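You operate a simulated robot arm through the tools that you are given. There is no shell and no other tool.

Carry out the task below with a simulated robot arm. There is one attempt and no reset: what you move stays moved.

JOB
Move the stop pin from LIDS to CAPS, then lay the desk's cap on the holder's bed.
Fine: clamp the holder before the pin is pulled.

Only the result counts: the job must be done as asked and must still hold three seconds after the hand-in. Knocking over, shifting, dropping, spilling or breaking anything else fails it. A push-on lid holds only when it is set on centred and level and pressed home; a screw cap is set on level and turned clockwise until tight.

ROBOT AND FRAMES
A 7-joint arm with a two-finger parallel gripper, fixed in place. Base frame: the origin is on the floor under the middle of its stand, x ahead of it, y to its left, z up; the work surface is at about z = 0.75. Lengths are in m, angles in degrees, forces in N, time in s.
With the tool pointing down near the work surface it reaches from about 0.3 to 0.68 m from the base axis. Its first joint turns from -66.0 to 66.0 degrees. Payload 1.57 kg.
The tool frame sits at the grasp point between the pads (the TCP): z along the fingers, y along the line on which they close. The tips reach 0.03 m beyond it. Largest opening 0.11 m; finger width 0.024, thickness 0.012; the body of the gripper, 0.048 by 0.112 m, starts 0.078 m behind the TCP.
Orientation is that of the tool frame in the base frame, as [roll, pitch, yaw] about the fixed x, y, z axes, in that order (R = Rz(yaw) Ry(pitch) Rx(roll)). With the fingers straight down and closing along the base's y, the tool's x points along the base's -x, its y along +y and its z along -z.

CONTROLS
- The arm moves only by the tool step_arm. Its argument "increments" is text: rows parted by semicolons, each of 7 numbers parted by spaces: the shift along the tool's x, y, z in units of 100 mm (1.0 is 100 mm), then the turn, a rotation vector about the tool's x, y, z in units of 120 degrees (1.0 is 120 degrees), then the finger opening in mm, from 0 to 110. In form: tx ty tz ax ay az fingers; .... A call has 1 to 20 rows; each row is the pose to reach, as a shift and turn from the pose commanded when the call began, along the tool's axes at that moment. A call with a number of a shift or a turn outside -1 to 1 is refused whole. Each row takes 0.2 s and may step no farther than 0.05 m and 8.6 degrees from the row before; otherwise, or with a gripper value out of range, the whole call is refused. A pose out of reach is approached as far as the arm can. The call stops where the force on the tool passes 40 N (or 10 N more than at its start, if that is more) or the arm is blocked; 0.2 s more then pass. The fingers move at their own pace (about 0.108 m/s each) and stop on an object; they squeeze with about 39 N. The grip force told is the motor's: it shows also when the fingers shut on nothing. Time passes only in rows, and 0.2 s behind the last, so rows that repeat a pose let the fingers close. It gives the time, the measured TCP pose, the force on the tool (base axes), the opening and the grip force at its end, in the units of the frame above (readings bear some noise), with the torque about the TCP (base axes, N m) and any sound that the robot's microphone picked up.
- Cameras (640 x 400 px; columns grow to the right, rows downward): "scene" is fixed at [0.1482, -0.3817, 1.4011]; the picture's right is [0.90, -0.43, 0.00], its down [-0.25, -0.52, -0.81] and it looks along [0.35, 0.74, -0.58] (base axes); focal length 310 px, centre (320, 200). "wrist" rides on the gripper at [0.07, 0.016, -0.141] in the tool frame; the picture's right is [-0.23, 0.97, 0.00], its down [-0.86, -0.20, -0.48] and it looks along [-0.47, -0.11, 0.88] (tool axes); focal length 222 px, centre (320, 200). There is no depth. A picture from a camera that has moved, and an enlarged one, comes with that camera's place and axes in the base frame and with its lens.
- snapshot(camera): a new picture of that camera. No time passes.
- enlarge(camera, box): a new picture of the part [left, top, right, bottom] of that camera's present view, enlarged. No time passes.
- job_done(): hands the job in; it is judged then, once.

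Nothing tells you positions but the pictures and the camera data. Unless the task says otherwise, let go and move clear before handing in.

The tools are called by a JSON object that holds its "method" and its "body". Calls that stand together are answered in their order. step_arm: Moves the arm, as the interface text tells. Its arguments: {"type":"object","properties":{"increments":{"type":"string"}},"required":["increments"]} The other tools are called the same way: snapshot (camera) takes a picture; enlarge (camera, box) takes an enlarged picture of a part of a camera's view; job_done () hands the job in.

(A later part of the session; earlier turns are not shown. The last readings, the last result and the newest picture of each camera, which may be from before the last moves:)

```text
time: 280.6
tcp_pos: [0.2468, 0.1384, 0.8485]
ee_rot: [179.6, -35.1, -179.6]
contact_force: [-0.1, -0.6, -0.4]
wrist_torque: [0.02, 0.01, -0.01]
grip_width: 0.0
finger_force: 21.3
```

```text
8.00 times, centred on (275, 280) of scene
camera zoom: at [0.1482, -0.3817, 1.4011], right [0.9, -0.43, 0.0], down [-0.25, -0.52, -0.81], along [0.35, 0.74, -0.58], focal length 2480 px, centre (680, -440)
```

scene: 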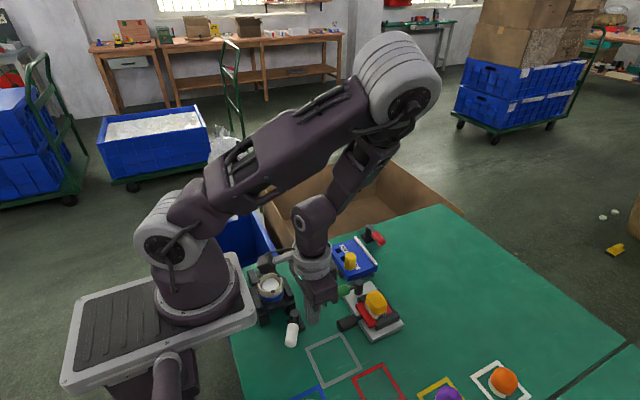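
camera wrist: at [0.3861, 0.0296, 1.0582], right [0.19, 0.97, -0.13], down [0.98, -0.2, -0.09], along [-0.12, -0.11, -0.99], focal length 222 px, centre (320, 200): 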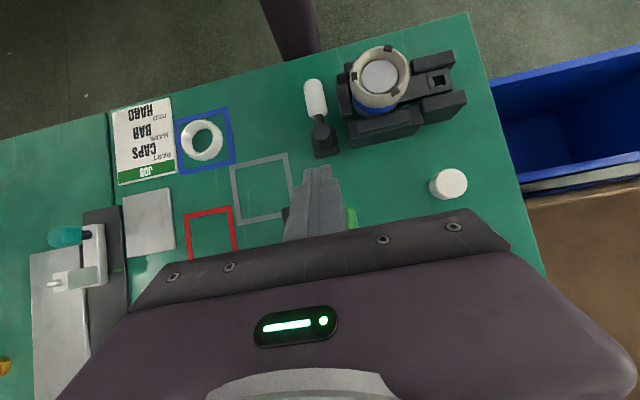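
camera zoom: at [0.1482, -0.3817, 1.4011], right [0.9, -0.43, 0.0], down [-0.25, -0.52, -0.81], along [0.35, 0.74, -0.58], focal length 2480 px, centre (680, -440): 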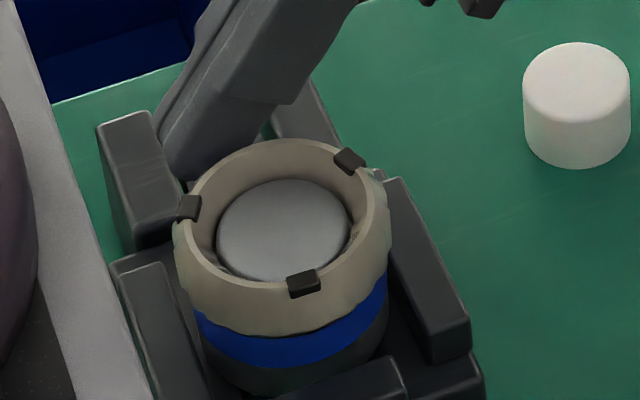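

{"method": "step_arm", "body": {"increments": "0 -0.02 0 0 0 0 0; 0 -0.04 0 0 0 0 0; 0 -0.05 0 0 0 0 0"}}

{"method": "step_arm", "body": {"increments": "0 -0.01 0 0 0 0 0; 0 -0.015 0 0 0 0 0"}}

{"method": "enlarge", "body": {"camera": "scene", "box": [240, 255, 310, 305]}}

```text
time: 281.4
tcp_pos: [0.2462, 0.1342, 0.8475]
ee_rot: [179.6, -35.0, -179.6]
contact_force: [0.1, 1.3, 0.0]
wrist_torque: [0.03, 0.03, -0.01]
grip_width: 0.0
finger_force: 21.7
```

```text
time: 282.0
tcp_pos: [0.2453, 0.1321, 0.8475]
ee_rot: [179.6, -35.0, -179.7]
contact_force: [0.1, 1.5, 1.2]
wrist_torque: [0.0, -0.02, -0.02]
grip_width: 0.0
finger_force: 21.1
```

```text
8.00 times, centred on (275, 280) of scene
camera zoom: at [0.1482, -0.3817, 1.4011], right [0.9, -0.43, 0.0], down [-0.25, -0.52, -0.81], along [0.35, 0.74, -0.58], focal length 2480 px, centre (680, -440)
```

zoom: 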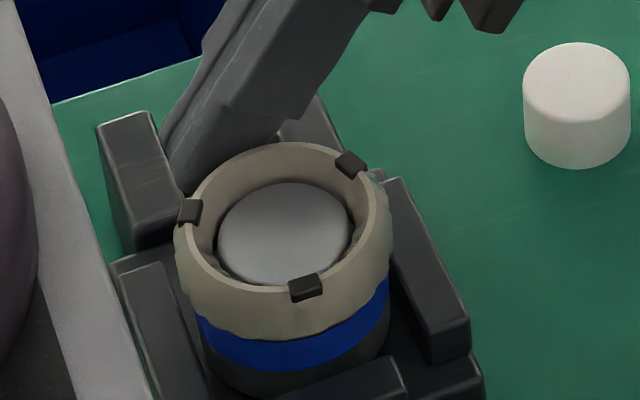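

{"method": "step_arm", "body": {"increments": "0 -0.008 0 0 0 0 0; 0 -0.016 0 0 0 0 0"}}

{"method": "enlarge", "body": {"camera": "scene", "box": [240, 255, 310, 305]}}

```text
time: 282.6
tcp_pos: [0.2457, 0.1298, 0.8483]
ee_rot: [179.6, -35.1, -179.7]
contact_force: [0.2, 1.3, 0.8]
wrist_torque: [0.03, 0.0, 0.02]
grip_width: 0.0
finger_force: 21.1
```

```text
8.00 times, centred on (275, 280) of scene
camera zoom: at [0.1482, -0.3817, 1.4011], right [0.9, -0.43, 0.0], down [-0.25, -0.52, -0.81], along [0.35, 0.74, -0.58], focal length 2480 px, centre (680, -440)
```

zoom: 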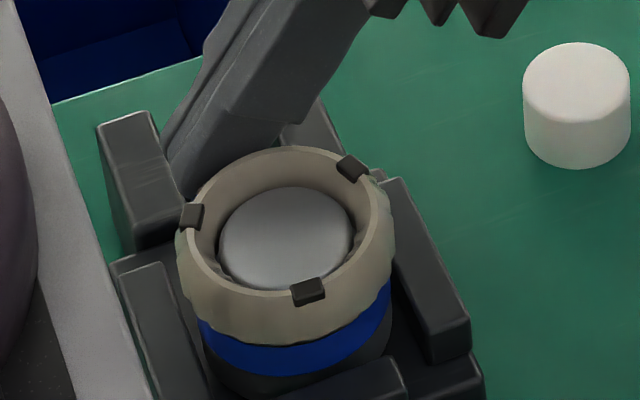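

The cup is back to its original picture. Now back to the holder: I'll leave the red clamp closed and try a much lighter grip on the pin so it can self-align in its hole instead of jamming.

{"method": "step_arm", "body": {"increments": "0 0.05 0 0 0 0 0; 0 0.05 -0.4 0 0 0 0; 0 0.05 -0.8 0 0 0 0; 0 0.05 -1.0 0 0 0 20; 0 0.05 -1.0 0 0 0 40"}}

{"method": "step_arm", "body": {"increments": "-0.3 0 0 0 -0.06 0 60; -0.6 -0.05 0 0 -0.12 0 60; -0.8 -0.1 0 0 -0.18 0 60; -1.0 -0.2 0 0 -0.24 0 60; -1.0 -0.3 0 0 -0.29 0 60; -1.0 -0.3 0 0 -0.292 0 60"}}

{"method": "snapshot", "body": {"camera": "wrist"}}

```text
time: 283.8
tcp_pos: [0.3041, 0.1359, 0.9309]
ee_rot: [179.6, -35.1, -179.6]
contact_force: [-0.6, -0.5, 0.3]
wrist_torque: [0.05, -0.03, 0.02]
grip_width: 0.0402
finger_force: 0.0
```

```text
time: 285.2
tcp_pos: [0.3851, 0.1049, 0.872]
ee_rot: [179.7, -0.1, -179.8]
contact_force: [0.4, -0.2, -0.4]
wrist_torque: [-0.03, -0.02, -0.02]
grip_width: 0.06
finger_force: 0.0
```

```text
taken
camera wrist: at [0.3151, 0.1216, 1.0126], right [0.22, 0.97, 0.01], down [0.86, -0.2, 0.48], along [0.47, -0.1, -0.88], focal length 222 px, centre (320, 200)
```

wrist: 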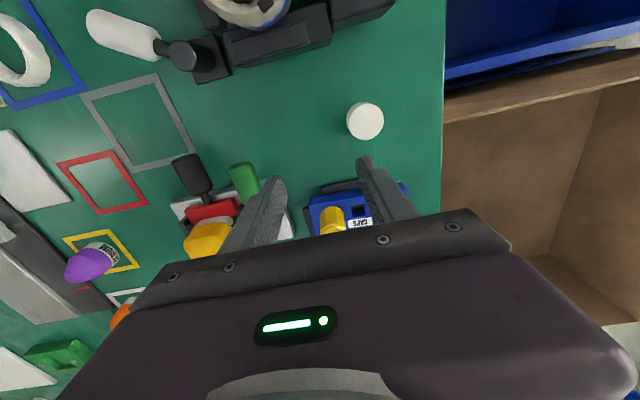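

{"method": "step_arm", "body": {"increments": "-0.3 0 0 0.002 0 -0.001 60; -0.6 0 0 0.002 0 -0.001 60; -0.8 -0.03 0 0.002 0 -0.001 60; -0.8 -0.03 0.1 0.002 0 -0.001 60; -0.8 -0.03 0.1 0.002 0 -0.001 60"}}

{"method": "enlarge", "body": {"camera": "wrist", "box": [220, 80, 420, 230]}}

{"method": "enlarge", "body": {"camera": "scene", "box": [320, 210, 410, 290]}}

```text
time: 286.4
tcp_pos: [0.4661, 0.102, 0.8609]
ee_rot: [179.9, -0.1, -179.5]
contact_force: [0.8, 0.2, 0.9]
wrist_torque: [-0.04, 0.0, 0.03]
grip_width: 0.0601
finger_force: 0.0
```

```text
2.67 times, centred on (320, 155) of wrist
camera zoom: at [0.396, 0.1196, 1.0021], right [0.22, 0.97, 0.0], down [0.86, -0.2, 0.48], along [0.46, -0.11, -0.88], focal length 592 px, centre (320, 320)
```

zoom: 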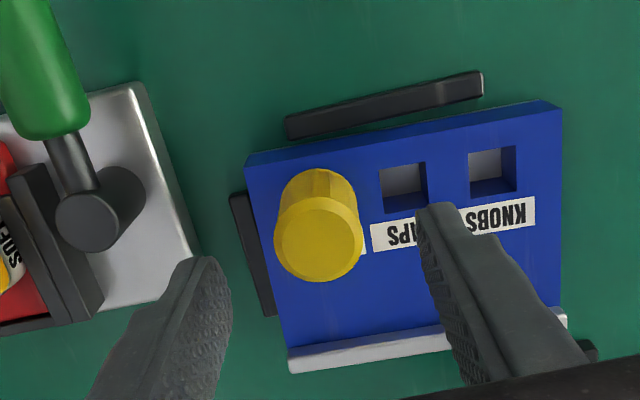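

```text
5.00 times, centred on (365, 250) of scene
camera zoom: at [0.1482, -0.3817, 1.4011], right [0.9, -0.43, 0.0], down [-0.25, -0.52, -0.81], along [0.35, 0.74, -0.58], focal length 1550 px, centre (95, -50)
```

zoom: 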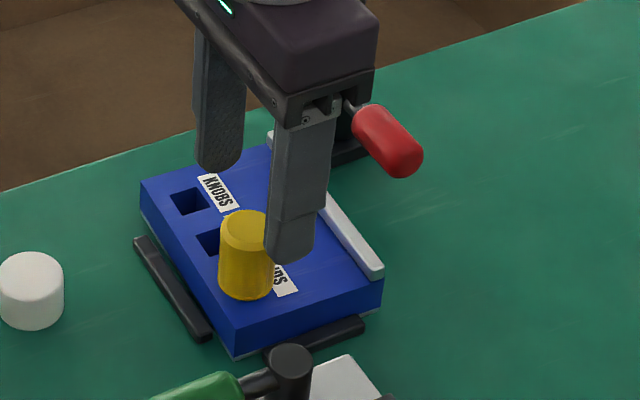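

The block has been left rotated a couple of degrees by my nudging. I'll square it up first using the ledge grip (tool turned 90°), then seat it.

{"method": "step_arm", "body": {"increments": "-0.1 0.05 -0.2 0 0 0.06 60; -0.3 0.15 -0.3 0 0 0.12 50; -0.5 0.25 -0.3 0 0 0.18 40; -0.63 0.36 -0.3 0 0 0.24 40; -0.63 0.36 -0.3 0 0 0.3 40; -0.63 0.36 -0.3 0 0 0.36 40; -0.63 0.36 -0.3 0 0 0.42 40; -0.63 0.36 -0.3 0 0 0.48 40; -0.63 0.36 -0.3 0 0 0.54 40; -0.63 0.36 -0.3 0 0 0.6 40; -0.63 0.36 -0.3 0 0 0.66 40; -0.63 0.36 -0.3 0 0 0.72 40; -0.63 0.36 -0.3 0 0 0.755 40; -0.63 0.36 -0.3 0 0 0.755 40"}}

{"method": "snapshot", "body": {"camera": "wrist"}}

```text
time: 289.4
tcp_pos: [0.5271, 0.1402, 0.8902]
ee_rot: [-179.9, -0.2, 89.7]
contact_force: [0.2, 0.7, 0.0]
wrist_torque: [0.0, 0.01, -0.01]
grip_width: 0.04
finger_force: 0.1
```

```text
taken
camera wrist: at [0.5443, 0.2097, 1.0325], right [0.97, -0.23, 0.0], down [-0.2, -0.85, 0.48], along [-0.11, -0.46, -0.88], focal length 222 px, centre (320, 200)
```

wrist: 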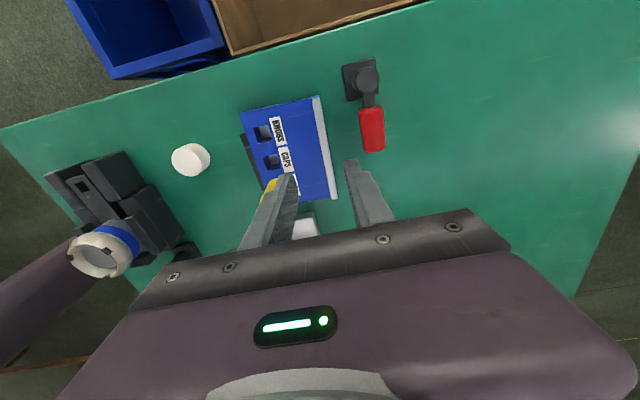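

{"method": "step_arm", "body": {"increments": "0 0.05 0.3 0 0 0 40; 0 0.05 0.6 0 0 0 40; 0 0.05 0.785 0 0 0 40; 0 0.05 0.785 0 0 0 20; 0 0.05 0.785 0 0 0 5; 0 0.05 0.785 0 0 0 5"}}

{"method": "step_arm", "body": {"increments": "0 -0.02 0 0 0 0 5; 0 -0.03 0 0 0 0 5; 0 -0.04 0 0 0 0 5"}}

{"method": "enlarge", "body": {"camera": "scene", "box": [320, 210, 410, 290]}}

```text
time: 290.8
tcp_pos: [0.5334, 0.14, 0.814]
ee_rot: [-179.9, -0.1, 89.8]
contact_force: [0.6, 1.3, -0.2]
wrist_torque: [0.18, -0.02, -0.05]
grip_width: 0.0084
finger_force: 26.7
```

```text
time: 291.6
tcp_pos: [0.5292, 0.1401, 0.8147]
ee_rot: [-179.9, -0.1, 89.7]
contact_force: [4.7, 2.3, -0.1]
wrist_torque: [0.24, -0.19, -0.03]
grip_width: 0.0086
finger_force: 27.2
```

```text
5.00 times, centred on (365, 250) of scene
camera zoom: at [0.1483, -0.3817, 1.4011], right [0.9, -0.43, 0.0], down [-0.25, -0.52, -0.81], along [0.35, 0.74, -0.58], focal length 1550 px, centre (95, -50)
```

zoom: 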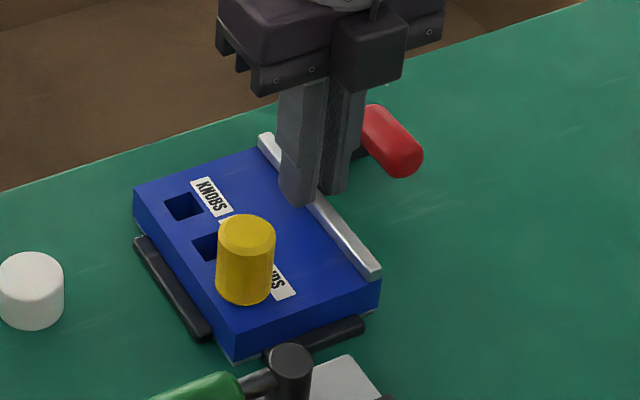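

{"method": "step_arm", "body": {"increments": "-0.01 0 0 0 0 0 5; -0.02 0 0 0 0 0 5; -0.025 0 0 0 0 0 5"}}

{"method": "step_arm", "body": {"increments": "0.006 0.004 0 0 0 0 5; 0.006 0.004 0 0 0 0 5; 0.006 0.004 0 0 0 0 25; 0.006 0.004 0 0 0 0 40; 0.006 0.004 -0.35 0 0 0 40; 0.006 0.004 -0.7 0 0 0 60"}}

{"method": "enlarge", "body": {"camera": "scene", "box": [320, 210, 410, 290]}}

```text
time: 292.4
tcp_pos: [0.5289, 0.1405, 0.8135]
ee_rot: [-179.9, -0.2, 89.7]
contact_force: [8.7, 16.6, 6.7]
wrist_torque: [0.38, -0.24, -0.05]
grip_width: 0.0087
finger_force: 27.6
```

```text
time: 293.8
tcp_pos: [0.53, 0.1383, 0.8849]
ee_rot: [-179.8, -0.1, 89.7]
contact_force: [0.8, -0.6, 0.1]
wrist_torque: [-0.01, 0.0, 0.02]
grip_width: 0.0598
finger_force: 0.0
```

```text
5.00 times, centred on (365, 250) of scene
camera zoom: at [0.1482, -0.3817, 1.4011], right [0.9, -0.43, 0.0], down [-0.25, -0.52, -0.81], along [0.35, 0.74, -0.58], focal length 1550 px, centre (95, -50)
```

zoom: 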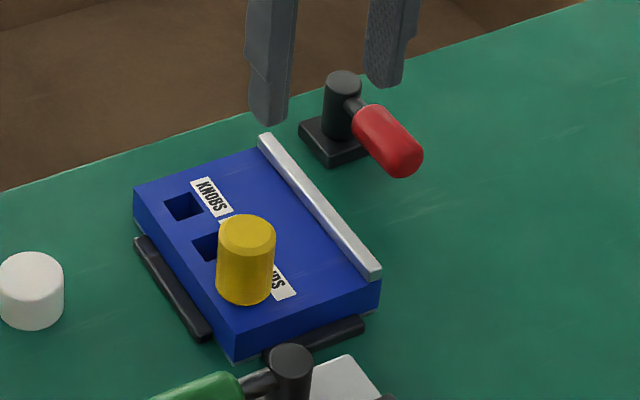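

{"method": "step_arm", "body": {"increments": "-0.2 -0.35 0 0 0 0 60; -0.376 -0.673 0 0 0 0 60; -0.376 -0.673 0.25 0 0 0 60; -0.376 -0.673 0.25 0 0 0 60"}}

{"method": "enlarge", "body": {"camera": "wrist", "box": [220, 80, 420, 230]}}

```text
time: 294.8
tcp_pos: [0.463, 0.1014, 0.8605]
ee_rot: [-179.9, -0.1, 89.6]
contact_force: [0.5, 0.3, -0.9]
wrist_torque: [0.01, 0.07, 0.02]
grip_width: 0.0602
finger_force: 0.0
```

```text
2.67 times, centred on (320, 155) of wrist
camera zoom: at [0.4792, 0.1718, 1.0012], right [0.97, -0.23, 0.0], down [-0.2, -0.85, 0.48], along [-0.11, -0.46, -0.88], focal length 592 px, centre (320, 320)
```

zoom: 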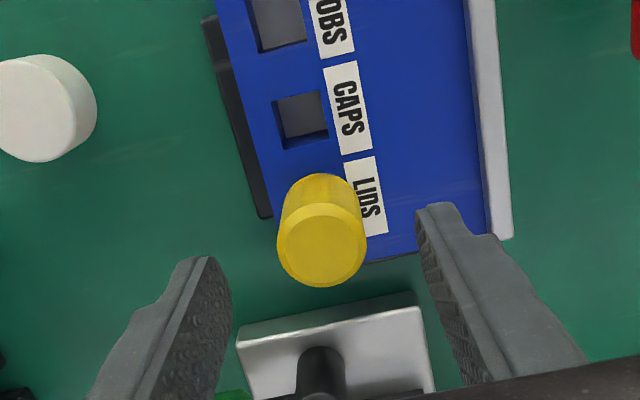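

Aligned on the pin. I'll descend and close only to just touching, watching the grip force.

{"method": "step_arm", "body": {"increments": "0 0 0.25 0 0 0 60; 0 0 0.45 0 0 0 60; 0 0 0.495 0 0 0 45; 0 0 0.495 0 0 0 32; 0 0 0.495 0 0 0 30; 0 0 0.495 0 0 0 29; 0 0 0.495 0 0 0 29"}}

{"method": "step_arm", "body": {"increments": "0 0 0 0 0 0 28.4; 0 0 0 0 0 0 28.4; 0 0 0 0 0 0 28.4"}}

```text
time: 296.4
tcp_pos: [0.4628, 0.1009, 0.8095]
ee_rot: [-179.9, -0.1, 89.7]
contact_force: [1.1, 0.0, -1.2]
wrist_torque: [0.04, -0.03, -0.07]
grip_width: 0.0302
finger_force: 1.0
```

```text
time: 297.2
tcp_pos: [0.4633, 0.1007, 0.8093]
ee_rot: [-179.9, -0.1, 89.7]
contact_force: [3.1, 0.0, 0.4]
wrist_torque: [0.0, -0.05, 0.01]
grip_width: 0.0304
finger_force: 0.4
```

{"method": "step_arm", "body": {"increments": "0 0 0 0 0 0 27; 0 0 0 0 0 0 27; 0 0 0 0 0 0 27"}}

{"method": "step_arm", "body": {"increments": "0 0 0 0 0 0 26; 0 0 0 0 0 0 26; 0 0 0 0 0 0 26"}}

```text
time: 298.0
tcp_pos: [0.4631, 0.1018, 0.8084]
ee_rot: [-179.9, -0.1, 89.6]
contact_force: [4.7, 0.0, -1.5]
wrist_torque: [-0.02, -0.34, 0.0]
grip_width: 0.0285
finger_force: 39.0
```

```text
time: 298.8
tcp_pos: [0.4628, 0.1009, 0.8089]
ee_rot: [180.0, -0.1, 89.6]
contact_force: [6.1, 0.7, -0.4]
wrist_torque: [0.08, -0.45, -0.03]
grip_width: 0.0288
finger_force: 38.6
```

{"method": "step_arm", "body": {"increments": "0 0.004 0 0 0 0 26; 0 0.004 0 0 0 0 26"}}

{"method": "step_arm", "body": {"increments": "0 0.003 0 0 0 0 26; 0 0.003 0 0 0 0 26"}}

```text
time: 299.4
tcp_pos: [0.462, 0.1022, 0.8087]
ee_rot: [-179.9, -0.2, 89.7]
contact_force: [5.2, -0.2, 2.0]
wrist_torque: [0.05, -0.54, -0.01]
grip_width: 0.0285
finger_force: 38.9
```

```text
time: 300.0
tcp_pos: [0.4634, 0.1007, 0.8097]
ee_rot: [-179.9, -0.1, 89.7]
contact_force: [6.5, 2.7, 0.6]
wrist_torque: [0.01, 0.01, 0.09]
grip_width: 0.0286
finger_force: 38.9
```

{"method": "step_arm", "body": {"increments": "0 0.004 0 0 0 0 26; 0 0.004 0 0 0 0 26"}}

{"method": "step_arm", "body": {"increments": "0 0 0 0 0 0 26; 0 0 0 0 0 0 26"}}

```text
time: 300.6
tcp_pos: [0.4623, 0.1007, 0.8083]
ee_rot: [-179.9, -0.1, 89.7]
contact_force: [4.5, 3.5, 2.0]
wrist_torque: [0.13, -0.55, 0.07]
grip_width: 0.0287
finger_force: 38.5
```

```text
time: 301.2
tcp_pos: [0.4632, 0.1004, 0.8079]
ee_rot: [-179.9, -0.1, 89.7]
contact_force: [2.9, 2.1, 2.4]
wrist_torque: [0.13, -0.57, 0.07]
grip_width: 0.0286
finger_force: 38.4
```

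{"method": "step_arm", "body": {"increments": "0 0 -0.012 -0.003 0 0 26; 0 0 -0.02 0.006 0 0 26; 0 0 -0.02 -0.012 0 0 26; 0 0 -0.02 0.006 0 0 26; 0 0 -0.02 -0.012 0 0 26; 0 0 -0.02 -0.003 0.009 0 26; 0 0 -0.02 -0.003 -0.009 0 26; 0 0 -0.02 -0.003 0.009 0 26; 0 0 -0.02 -0.003 -0.009 0 26; 0 0 -0.02 -0.003 0 0 26; 0 0 -0.02 -0.003 0 0 26"}}

{"method": "enlarge", "body": {"camera": "scene", "box": [335, 240, 385, 290]}}

{"method": "enlarge", "body": {"camera": "wrist", "box": [220, 80, 420, 230]}}

```text
time: 303.6
tcp_pos: [0.4634, 0.1008, 0.8107]
ee_rot: [179.7, -0.1, 89.5]
contact_force: [1.7, -0.9, 0.2]
wrist_torque: [-0.18, 0.14, -0.03]
grip_width: 0.0286
finger_force: 39.0
```

```text
8.00 times, centred on (360, 265) of scene
camera zoom: at [0.1483, -0.3817, 1.4011], right [0.9, -0.43, 0.0], down [-0.25, -0.52, -0.81], along [0.35, 0.74, -0.58], focal length 2480 px, centre (0, -320)
```

zoom: 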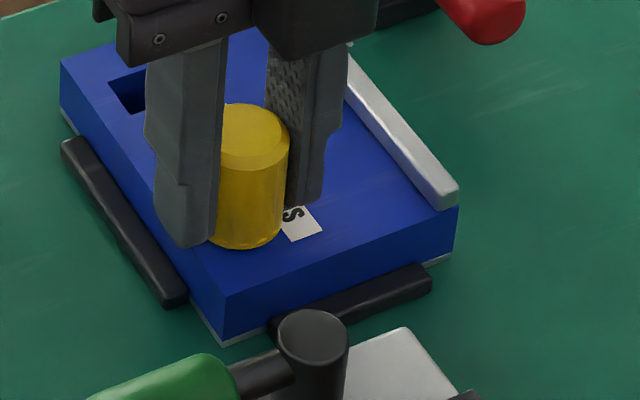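

```text
2.67 times, centred on (320, 155) of wrist
camera zoom: at [0.4783, 0.1708, 0.952], right [0.97, -0.23, 0.0], down [-0.21, -0.85, 0.48], along [-0.11, -0.46, -0.88], focal length 592 px, centre (320, 320)
```

zoom: 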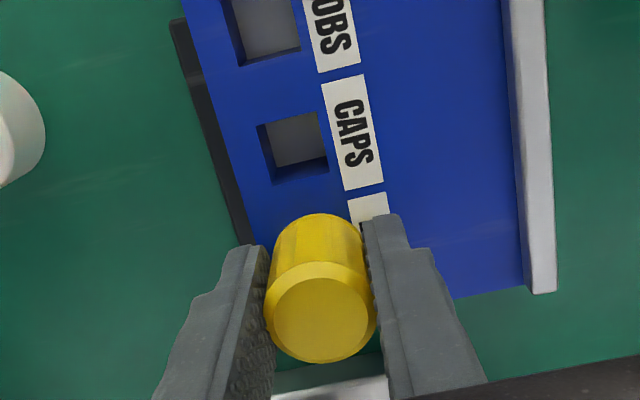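

{"method": "step_arm", "body": {"increments": "0 0 -0.01 0 0 0 26; 0 0 -0.02 0.008 0 0 26; 0 0 -0.02 -0.008 0 0 26; 0 0 -0.02 0.008 0 0 26; 0 0 -0.02 -0.008 0 0 26; 0 0 -0.02 0 0.008 0 26; 0 0 -0.02 0 -0.008 0 26; 0 0 -0.02 0 0.008 0 26; 0 0 -0.02 0 -0.008 0 26; 0 0 -0.02 0 0 0 26; 0 0 -0.02 0 0 0 26"}}

{"method": "enlarge", "body": {"camera": "scene", "box": [335, 240, 385, 290]}}

```text
time: 306.0
tcp_pos: [0.4614, 0.1, 0.8127]
ee_rot: [179.8, -0.1, 89.6]
contact_force: [3.5, -1.9, -2.8]
wrist_torque: [-0.17, -0.21, -0.03]
grip_width: 0.0286
finger_force: 38.9
```

```text
8.00 times, centred on (360, 265) of scene
camera zoom: at [0.1483, -0.3818, 1.4011], right [0.9, -0.43, 0.0], down [-0.25, -0.52, -0.81], along [0.35, 0.74, -0.58], focal length 2480 px, centre (0, -320)
```

zoom: 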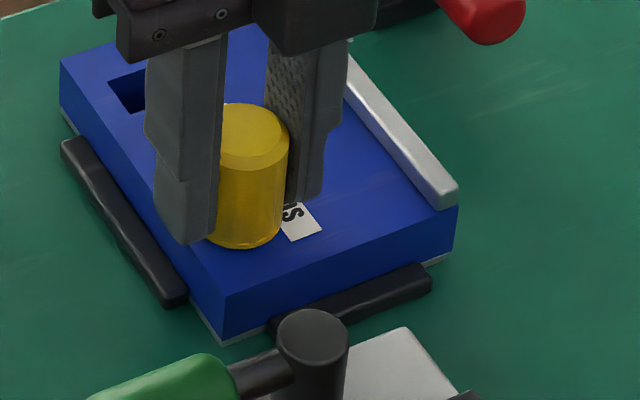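

The fingers slipped up the pin instead of the pin moving, so the pin is genuinely fast in its hole rather than just jammed. I only ever tested sliding, not pin-pulling, with the green lever closed, so I'll release here and test that case.

{"method": "step_arm", "body": {"increments": "0 0 0.02 0 0 0 26; 0 0 0.02 0 0 0 40; 0 0 0.02 0 0 0 60; 0 0 -0.3 0 0 0 60; 0 0 -0.7 0 0 0 60; 0 0 -0.9 0 0 0 60"}}

{"method": "enlarge", "body": {"camera": "scene", "box": [320, 210, 410, 290]}}

{"method": "enlarge", "body": {"camera": "scene", "box": [320, 260, 420, 340]}}

```text
time: 307.4
tcp_pos: [0.4607, 0.102, 0.9019]
ee_rot: [179.8, -0.1, 89.6]
contact_force: [0.3, -0.6, 0.4]
wrist_torque: [0.03, 0.02, 0.01]
grip_width: 0.0601
finger_force: 0.2
```

```text
5.00 times, centred on (365, 250) of scene
camera zoom: at [0.1482, -0.3817, 1.4011], right [0.9, -0.43, 0.0], down [-0.25, -0.52, -0.81], along [0.35, 0.74, -0.58], focal length 1550 px, centre (95, -50)
```

zoom: 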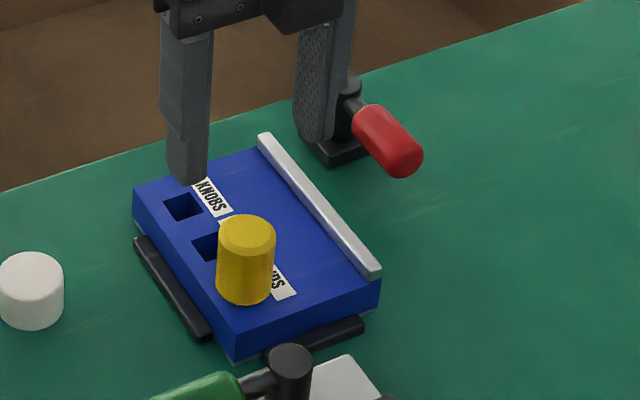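

```text
5.00 times, centred on (370, 300) of scene
camera zoom: at [0.1482, -0.3817, 1.4011], right [0.9, -0.43, 0.0], down [-0.25, -0.52, -0.81], along [0.35, 0.74, -0.58], focal length 1550 px, centre (70, -300)
```

zoom: 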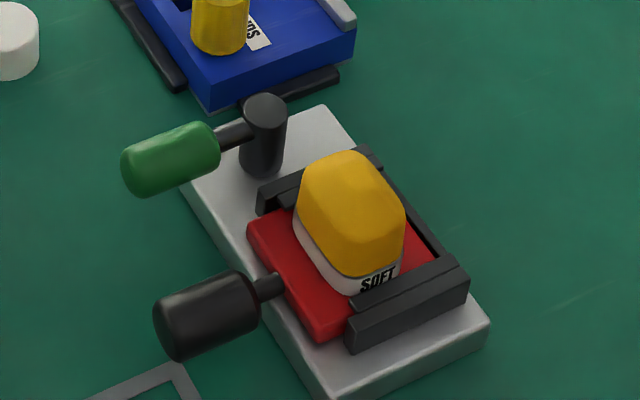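

{"method": "step_arm", "body": {"increments": "-0.2 -0.2 0 0 0 -0.06 50; -0.4 -0.4 0 0 0 -0.12 34; -0.6 -0.6 0 0 0 -0.18 34; -0.76 -0.807 0 0 0 -0.24 34; -0.76 -0.807 0 0 0 -0.3 34; -0.76 -0.807 0 0 0 -0.36 34; -0.76 -0.807 0 0 0 -0.42 34; -0.76 -0.807 0 0 0 -0.48 34; -0.76 -0.807 0 0 0 -0.54 34; -0.76 -0.807 0 0 0 -0.6 34; -0.76 -0.807 0 0 0 -0.66 34; -0.76 -0.807 0 0 0 -0.72 34; -0.76 -0.807 0 0 0 -0.747 34; -0.76 -0.807 0 0 0 -0.747 34"}}

{"method": "enlarge", "body": {"camera": "wrist", "box": [230, 110, 410, 240]}}

```text
time: 310.4
tcp_pos: [0.383, 0.0254, 0.9029]
ee_rot: [180.0, 0.3, 179.5]
contact_force: [0.7, 1.4, -0.9]
wrist_torque: [-0.01, -0.03, 0.01]
grip_width: 0.0337
finger_force: 0.1
```

```text
3.08 times, centred on (320, 175) of wrist
camera zoom: at [0.3107, 0.0424, 1.0433], right [0.24, 0.97, 0.0], down [0.85, -0.21, 0.48], along [0.47, -0.11, -0.88], focal length 684 px, centre (320, 277)
```

zoom: 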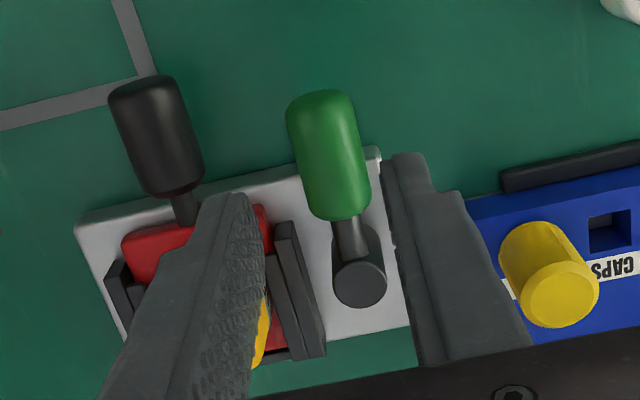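

{"method": "step_arm", "body": {"increments": "0 0 0.3 0 0 0 40; 0 0 0.6 0 0 0 40; 0 0 0.8 0 0 0 40; 0 0 0.88 0 0 0 40; 0 0 0.88 0 0 0 40"}}

{"method": "enlarge", "body": {"camera": "wrist", "box": [230, 110, 410, 240]}}

```text
time: 311.6
tcp_pos: [0.3817, 0.0246, 0.8147]
ee_rot: [179.9, 0.3, 179.3]
contact_force: [0.7, -0.5, -0.4]
wrist_torque: [0.01, -0.01, 0.01]
grip_width: 0.04
finger_force: 0.2
```

```text
3.08 times, centred on (320, 175) of wrist
camera zoom: at [0.3103, 0.0426, 0.956], right [0.24, 0.97, 0.0], down [0.85, -0.21, 0.48], along [0.47, -0.11, -0.88], focal length 684 px, centre (320, 277)
```

zoom: 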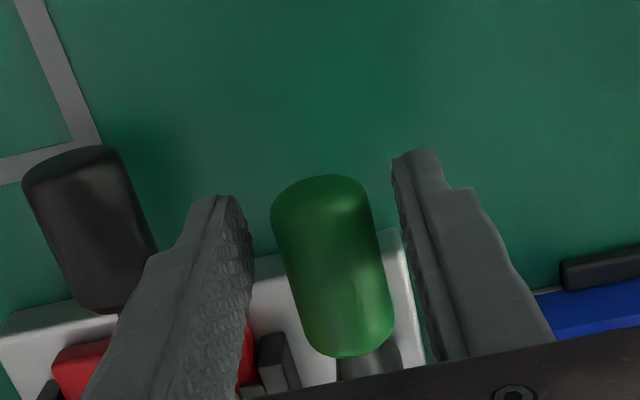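

{"method": "step_arm", "body": {"increments": "-0.004 0.081 0 0 0 0.0667 40; -0.019 0.161 0 0 0 0.133 40; -0.045 0.238 0 0 0 0.2 40; -0.081 0.311 0 0 0 0.267 40; -0.127 0.378 0 0 0 0.333 40; -0.182 0.438 0 0 0 0.4 40; -0.245 0.489 0 0 0 0.467 40; -0.314 0.532 0 0 0 0.533 40; -0.35 0.548 0 0 0 0.56 40"}}

{"method": "enlarge", "body": {"camera": "wrist", "box": [230, 90, 430, 230]}}

{"method": "enlarge", "body": {"camera": "scene", "box": [310, 230, 410, 320]}}

```text
time: 313.6
tcp_pos: [0.4164, 0.0787, 0.8156]
ee_rot: [179.9, 0.0, 112.0]
contact_force: [-3.3, 0.0, -0.5]
wrist_torque: [0.0, 0.06, 0.0]
grip_width: 0.043
finger_force: 2.0
```

```text
2.86 times, centred on (330, 160) of wrist
camera zoom: at [0.4052, 0.1505, 0.9557], right [0.99, 0.15, 0.0], down [0.13, -0.87, 0.48], along [0.08, -0.47, -0.88], focal length 635 px, centre (291, 314)
```

zoom: 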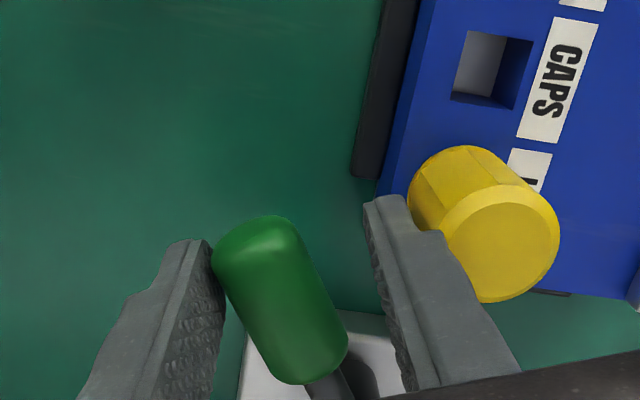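

```text
4.44 times, centred on (360, 275) of scene
camera zoom: at [0.1481, -0.3817, 1.4011], right [0.9, -0.43, 0.0], down [-0.25, -0.52, -0.81], along [0.35, 0.74, -0.58], focal length 1378 px, centre (142, -133)
```

zoom: 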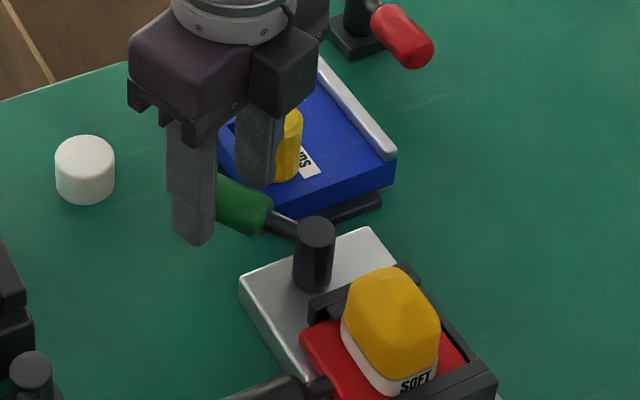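

{"method": "step_arm", "body": {"increments": "0 0 0 0 0 0 34; 0 0 0 0 0 0 28; 0 0 0 0 0 0 24; 0 0 0 0 0 0 24"}}

{"method": "enlarge", "body": {"camera": "wrist", "box": [230, 90, 430, 230]}}

```text
time: 314.6
tcp_pos: [0.4162, 0.0794, 0.815]
ee_rot: [179.8, 0.0, 112.1]
contact_force: [-8.5, -4.4, 0.2]
wrist_torque: [0.05, 0.21, 0.16]
grip_width: 0.0329
finger_force: 4.6
```

```text
2.86 times, centred on (330, 160) of wrist
camera zoom: at [0.4047, 0.1502, 0.9557], right [0.99, 0.16, 0.0], down [0.14, -0.87, 0.48], along [0.08, -0.47, -0.88], focal length 635 px, centre (291, 314)
```

zoom: 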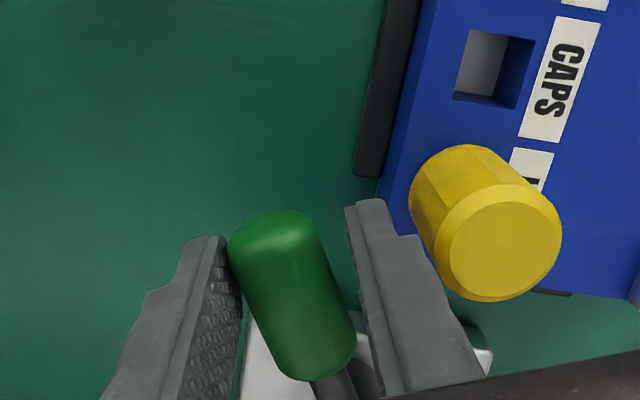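

{"method": "step_arm", "body": {"increments": "0 0 0 0 0 0 40; 0 0 -0.35 0 0 0 40; 0 0 -0.7 0 0 0 50; 0.01 0.25 -0.7 0 0 0.06 60; 0.02 0.51 -0.7 0 0 0.12 60; 0.02 0.51 -0.5 0 0 0.184 60; 0.02 0.51 -0.45 0 0 0.184 60"}}

{"method": "enlarge", "body": {"camera": "wrist", "box": [220, 80, 420, 230]}}

{"method": "enlarge", "body": {"camera": "scene", "box": [320, 210, 410, 290]}}

```text
time: 316.2
tcp_pos: [0.4649, 0.1012, 0.859]
ee_rot: [179.8, -0.1, 89.9]
contact_force: [-0.3, 0.1, 0.3]
wrist_torque: [-0.02, 0.01, 0.0]
grip_width: 0.0601
finger_force: 0.0
```

```text
2.67 times, centred on (320, 155) of wrist
camera zoom: at [0.4794, 0.1714, 1.0001], right [0.97, -0.23, 0.0], down [-0.2, -0.86, 0.48], along [-0.11, -0.46, -0.88], focal length 592 px, centre (320, 320)
```

zoom: 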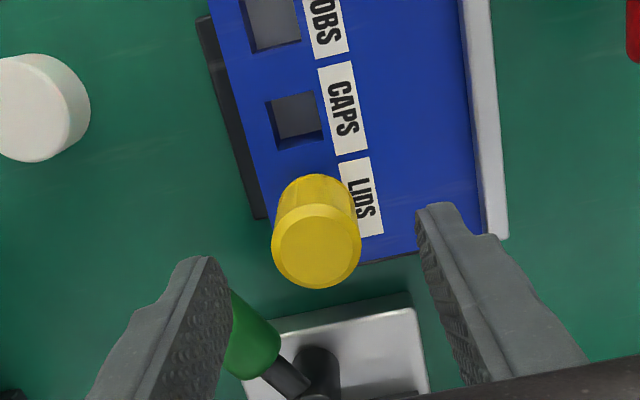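

```text
5.00 times, centred on (365, 250) of scene
camera zoom: at [0.1482, -0.3817, 1.4011], right [0.9, -0.43, 0.0], down [-0.25, -0.52, -0.81], along [0.35, 0.74, -0.58], focal length 1550 px, centre (95, -50)
```

zoom: 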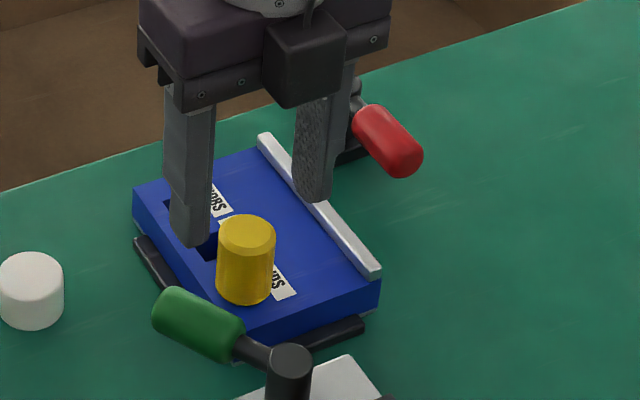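

{"method": "step_arm", "body": {"increments": "0 -0.018 0 0 0 0 46; 0 -0.018 0.25 0 0 0 46; 0 -0.018 0.45 0 0 0 46; 0 -0.018 0.49 0 0 0 46; 0 -0.018 0.49 0 0 0 34; 0 -0.018 0.49 0 0 0 26; 0 -0.018 0.49 0 0 0 24"}}

{"method": "enlarge", "body": {"camera": "scene", "box": [335, 240, 385, 290]}}

{"method": "step_arm", "body": {"increments": "0 0 -0.01 0 0 0 24; 0 0 -0.02 0 0 0 24; 0 0 -0.03 0 0 0 24; 0 0 -0.03 0 0 0 24"}}

{"method": "enlarge", "body": {"camera": "scene", "box": [335, 240, 385, 290]}}

```text
time: 317.8
tcp_pos: [0.4627, 0.1018, 0.8108]
ee_rot: [179.6, -0.1, 90.0]
contact_force: [10.2, 0.5, -1.9]
wrist_torque: [0.1, -0.45, 0.01]
grip_width: 0.0284
finger_force: 38.3
```

```text
8.00 times, centred on (360, 265) of scene
camera zoom: at [0.1485, -0.3817, 1.4011], right [0.9, -0.43, 0.0], down [-0.25, -0.52, -0.81], along [0.35, 0.74, -0.58], focal length 2480 px, centre (0, -320)
```

zoom: 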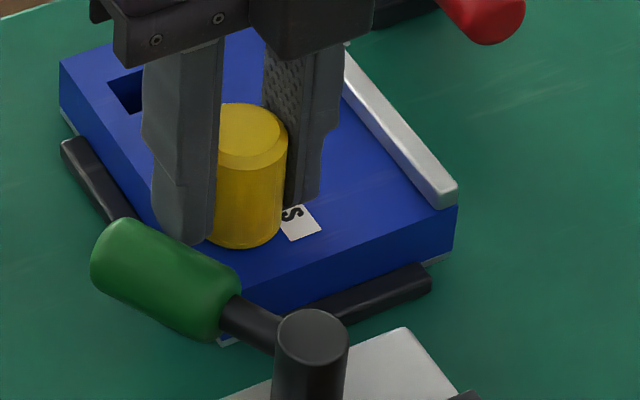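

```text
time: 318.8
tcp_pos: [0.4615, 0.1002, 0.8138]
ee_rot: [179.8, -0.1, 90.0]
contact_force: [0.2, -0.2, -0.8]
wrist_torque: [0.01, -0.01, 0.01]
grip_width: 0.0286
finger_force: 38.6
```

```text
8.00 times, centred on (360, 265) of scene
camera zoom: at [0.1482, -0.3817, 1.4011], right [0.9, -0.43, 0.0], down [-0.25, -0.52, -0.81], along [0.35, 0.74, -0.58], focal length 2480 px, centre (0, -320)
```

zoom: 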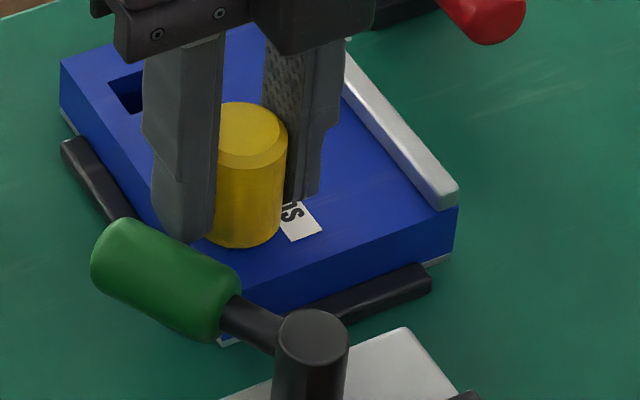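

This time the force dropped to just −0.8 N with no torque, as if the pin moved freely. I'll zoom in to see whether the pin has really risen out of the block.

{"method": "enlarge", "body": {"camera": "scene", "box": [345, 245, 375, 275]}}

{"method": "enlarge", "body": {"camera": "wrist", "box": [260, 100, 380, 220]}}

```text
13.33 times, centred on (360, 260) of scene
camera zoom: at [0.1482, -0.3817, 1.4011], right [0.9, -0.43, 0.0], down [-0.25, -0.52, -0.81], along [0.35, 0.74, -0.58], focal length 4134 px, centre (-213, -600)
```

zoom: 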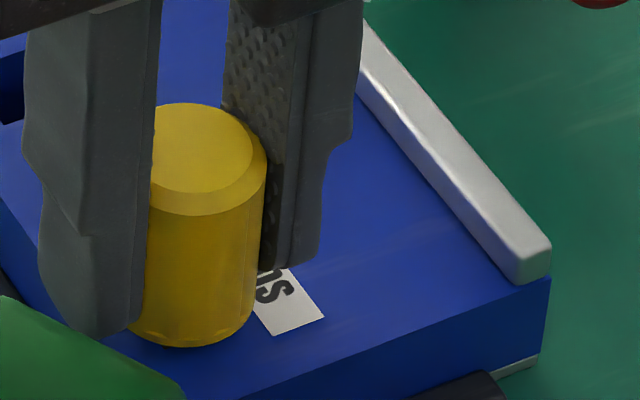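

```text
3.33 times, centred on (320, 160) of wrist
camera zoom: at [0.477, 0.1713, 0.9541], right [0.97, -0.23, 0.0], down [-0.2, -0.86, 0.48], along [-0.11, -0.46, -0.88], focal length 740 px, centre (320, 333)
```

zoom: 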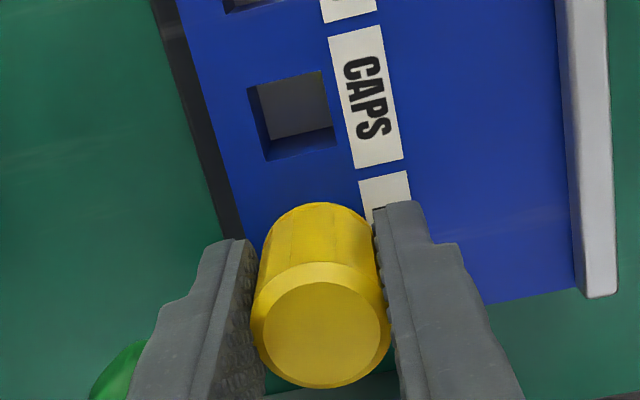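

{"method": "step_arm", "body": {"increments": "0 0 -0.01 0 0 0 24; 0 0 -0.02 0 0 0 24; 0 0 -0.03 0 0 0 24; 0 0 -0.03 0 0 0 24"}}

{"method": "enlarge", "body": {"camera": "scene", "box": [345, 245, 375, 275]}}

{"method": "enlarge", "body": {"camera": "scene", "box": [335, 240, 385, 290]}}

```text
time: 319.8
tcp_pos: [0.4616, 0.1006, 0.8166]
ee_rot: [179.7, -0.1, 90.1]
contact_force: [-0.7, 0.2, -1.2]
wrist_torque: [-0.02, 0.0, 0.0]
grip_width: 0.0289
finger_force: 38.9
```

```text
13.33 times, centred on (360, 260) of scene
camera zoom: at [0.1482, -0.3817, 1.4011], right [0.9, -0.43, 0.0], down [-0.25, -0.52, -0.81], along [0.35, 0.74, -0.58], focal length 4134 px, centre (-213, -600)
```

zoom: 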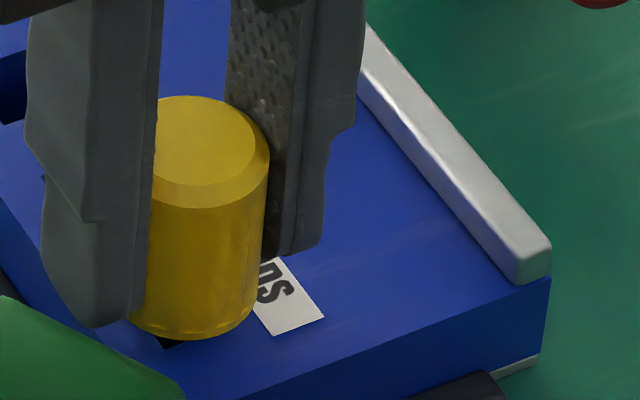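

```text
8.00 times, centred on (360, 265) of scene
camera zoom: at [0.1482, -0.3817, 1.4011], right [0.9, -0.43, 0.0], down [-0.25, -0.52, -0.81], along [0.35, 0.74, -0.58], focal length 2480 px, centre (0, -320)
```

zoom: 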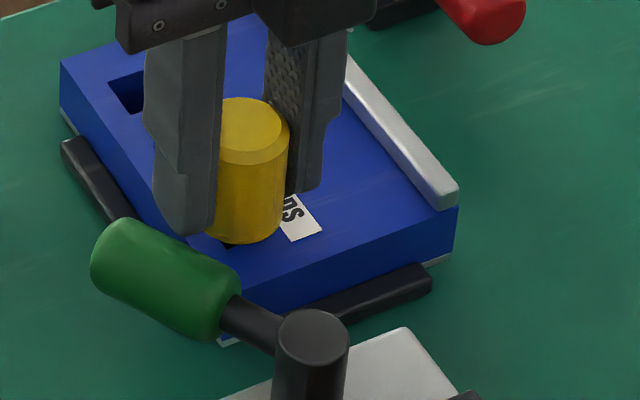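

The pin is sliding out of the block freely now, while the block stays put — with the green lever closed (red closed too). Before going further I'll test whether the block is actually held now, by nudging it sideways with the pin still in its hole.

{"method": "step_arm", "body": {"increments": "0 0.01 0 0 0 0 24; 0 0.02 0 0 0 0 24; 0 0.02 0 0 0 0 24"}}

{"method": "enlarge", "body": {"camera": "scene", "box": [335, 240, 385, 290]}}

```text
time: 320.6
tcp_pos: [0.4632, 0.1013, 0.815]
ee_rot: [179.8, -0.1, 89.9]
contact_force: [-0.4, -0.5, -0.4]
wrist_torque: [0.02, 0.02, 0.01]
grip_width: 0.0287
finger_force: 38.6
```

```text
8.00 times, centred on (360, 265) of scene
camera zoom: at [0.1482, -0.3817, 1.4011], right [0.9, -0.43, 0.0], down [-0.25, -0.52, -0.81], along [0.35, 0.74, -0.58], focal length 2480 px, centre (0, -320)
```

zoom: 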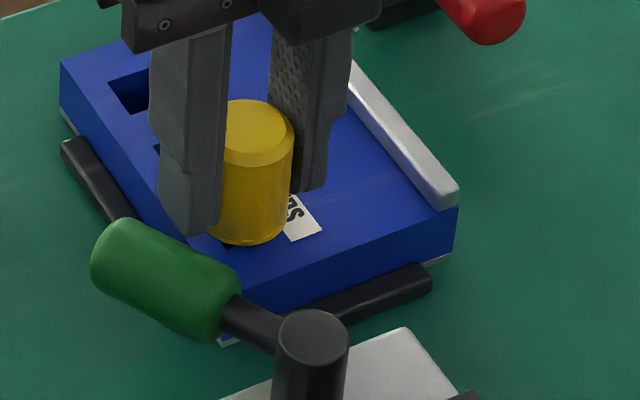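

{"method": "step_arm", "body": {"increments": "0 0.01 0 0 0 0 24; 0 0.02 0 0 0 0 24; 0 0.03 0 0 0 0 24"}}

{"method": "enlarge", "body": {"camera": "scene", "box": [335, 240, 385, 290]}}

{"method": "enlarge", "body": {"camera": "scene", "box": [345, 245, 375, 275]}}

```text
time: 321.4
tcp_pos: [0.4676, 0.1012, 0.8149]
ee_rot: [179.7, -0.1, 89.9]
contact_force: [-1.6, -0.4, -0.2]
wrist_torque: [0.05, 0.12, 0.0]
grip_width: 0.0287
finger_force: 38.1
```

```text
8.00 times, centred on (360, 265) of scene
camera zoom: at [0.1482, -0.3817, 1.4011], right [0.9, -0.43, 0.0], down [-0.25, -0.52, -0.81], along [0.35, 0.74, -0.58], focal length 2480 px, centre (0, -320)
```

zoom: 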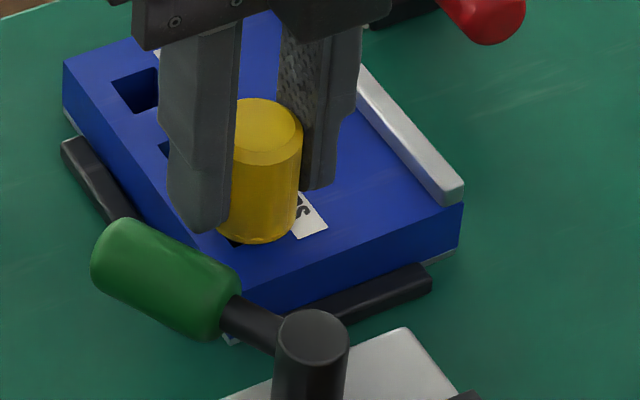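

```text
13.33 times, centred on (360, 260) of scene
camera zoom: at [0.1482, -0.3817, 1.4011], right [0.9, -0.43, 0.0], down [-0.25, -0.52, -0.81], along [0.35, 0.74, -0.58], focal length 4134 px, centre (-213, -600)
```

zoom: 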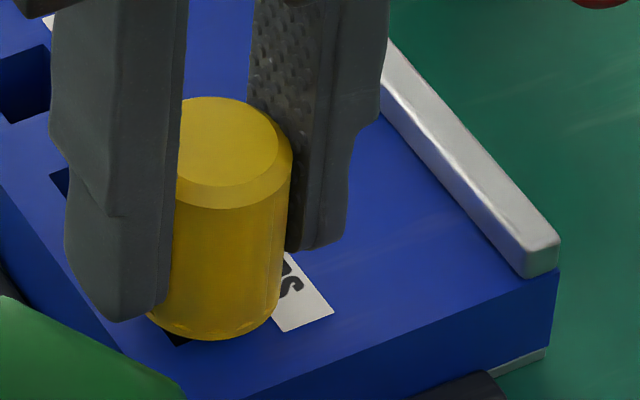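

The shank has a couple of millimetres of play, so the earlier sticking was some retention at the seat that has now let go. To learn whether the green lever caused the release, I'll reseat the pin in LIDS, and compare lifts with the green lever closed and open.

{"method": "step_arm", "body": {"increments": "0 -0.02 0 0 0 0 24; 0 -0.037 0 0 0 0 24; 0 -0.037 0.03 0 0 0 24; 0 -0.037 0.055 0 0 0 24; 0 -0.037 0.065 0 0 0 24"}}

{"method": "enlarge", "body": {"camera": "scene", "box": [335, 240, 385, 290]}}

```text
time: 322.6
tcp_pos: [0.4624, 0.1, 0.8112]
ee_rot: [179.7, -0.1, 90.0]
contact_force: [-1.4, 0.2, 24.2]
wrist_torque: [-0.06, 0.27, 0.04]
grip_width: 0.0282
finger_force: 38.9
```

```text
8.00 times, centred on (360, 265) of scene
camera zoom: at [0.1479, -0.3818, 1.4011], right [0.9, -0.43, 0.0], down [-0.25, -0.52, -0.81], along [0.35, 0.74, -0.58], focal length 2480 px, centre (0, -320)
```

zoom: 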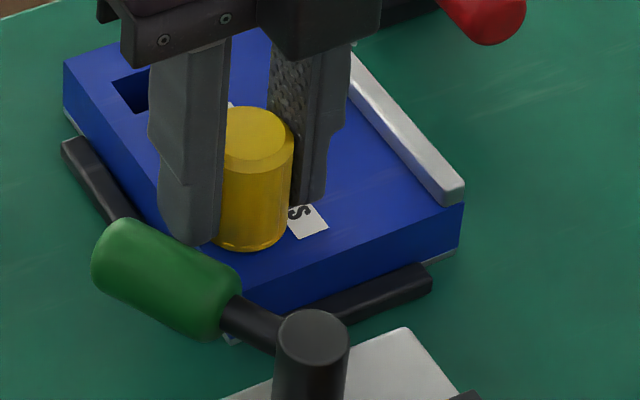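

{"method": "step_arm", "body": {"increments": "0 0 -0.015 0 0 0 24; 0 0 -0.03 0 0 0 24; 0 0 -0.045 0 0 0 24; 0 0 -0.045 0 0 0 24"}}

{"method": "enlarge", "body": {"camera": "scene", "box": [335, 240, 385, 290]}}

```text
time: 323.6
tcp_pos: [0.4642, 0.0991, 0.8151]
ee_rot: [179.9, -0.1, 90.0]
contact_force: [0.3, -0.2, -0.2]
wrist_torque: [0.01, 0.0, 0.02]
grip_width: 0.0286
finger_force: 38.6
```

```text
8.00 times, centred on (360, 265) of scene
camera zoom: at [0.1482, -0.3817, 1.4011], right [0.9, -0.43, 0.0], down [-0.25, -0.52, -0.81], along [0.35, 0.74, -0.58], focal length 2480 px, centre (0, -320)
```

zoom: 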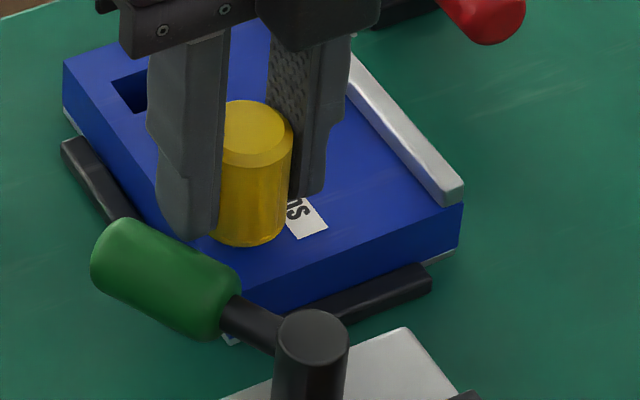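

The pin now lifts freely with the green lever closed. I'll seat it again, release, open the green lever back to its original position, and see whether the pin sticks again.

{"method": "step_arm", "body": {"increments": "0 0 0.02 0 0 0 24; 0 0 0.035 0 0 0 24; 0 0 0.04 0 0 0 24; 0 0 0.04 0 0 0 36; 0 0 0.04 0 0 0 46; 0 0 -0.3 0 0 0 46; 0 0 -0.7 0 0 0 46"}}

{"method": "step_arm", "body": {"increments": "-0.1 -0.2 0 0 0 -0.05 40; -0.21 -0.5 0 0 0 -0.1 40; -0.21 -0.5 0 0 0 -0.15 40; -0.21 -0.5 0 0 0 -0.2 40; -0.21 -0.5 0 0 0 -0.25 40; -0.21 -0.5 0 0 0 -0.25 40"}}

{"method": "enlarge", "body": {"camera": "wrist", "box": [230, 90, 430, 230]}}

{"method": "enlarge", "body": {"camera": "scene", "box": [310, 230, 410, 320]}}

```text
time: 325.2
tcp_pos: [0.4615, 0.1017, 0.8869]
ee_rot: [179.7, -0.1, 89.9]
contact_force: [0.2, -0.6, 0.2]
wrist_torque: [0.02, 0.0, -0.02]
grip_width: 0.046
finger_force: 0.0
```

```text
time: 326.6
tcp_pos: [0.4127, 0.0791, 0.8829]
ee_rot: [179.7, 0.0, 120.1]
contact_force: [-0.6, 0.8, -0.4]
wrist_torque: [0.0, -0.01, 0.02]
grip_width: 0.0402
finger_force: 0.1
```

```text
2.86 times, centred on (330, 160) of wrist
camera zoom: at [0.3915, 0.1485, 1.0245], right [0.96, 0.29, 0.0], down [0.25, -0.84, 0.48], along [0.14, -0.46, -0.88], focal length 635 px, centre (291, 314)
```

zoom: 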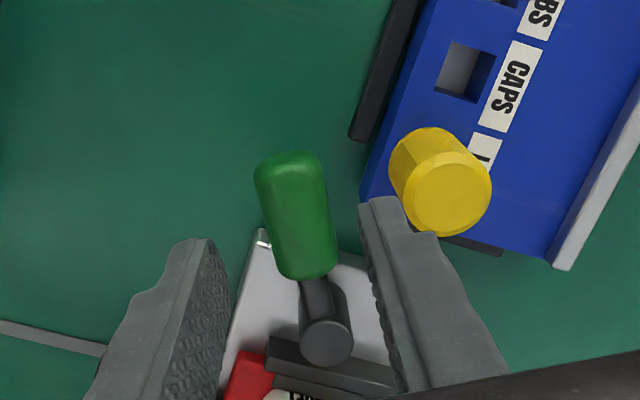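

```text
4.44 times, centred on (360, 275) of scene
camera zoom: at [0.1482, -0.3817, 1.4011], right [0.9, -0.43, 0.0], down [-0.25, -0.52, -0.81], along [0.35, 0.74, -0.58], focal length 1378 px, centre (142, -133)
```

zoom: 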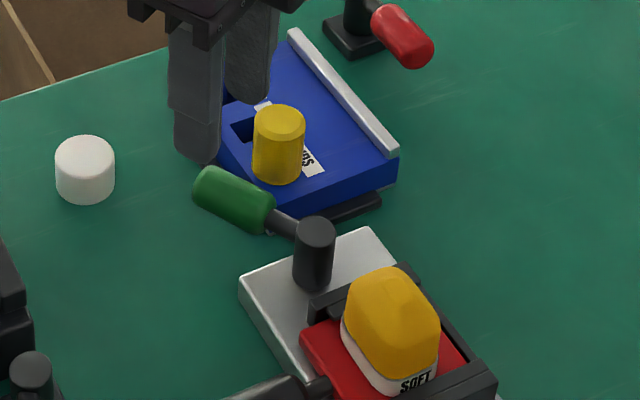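

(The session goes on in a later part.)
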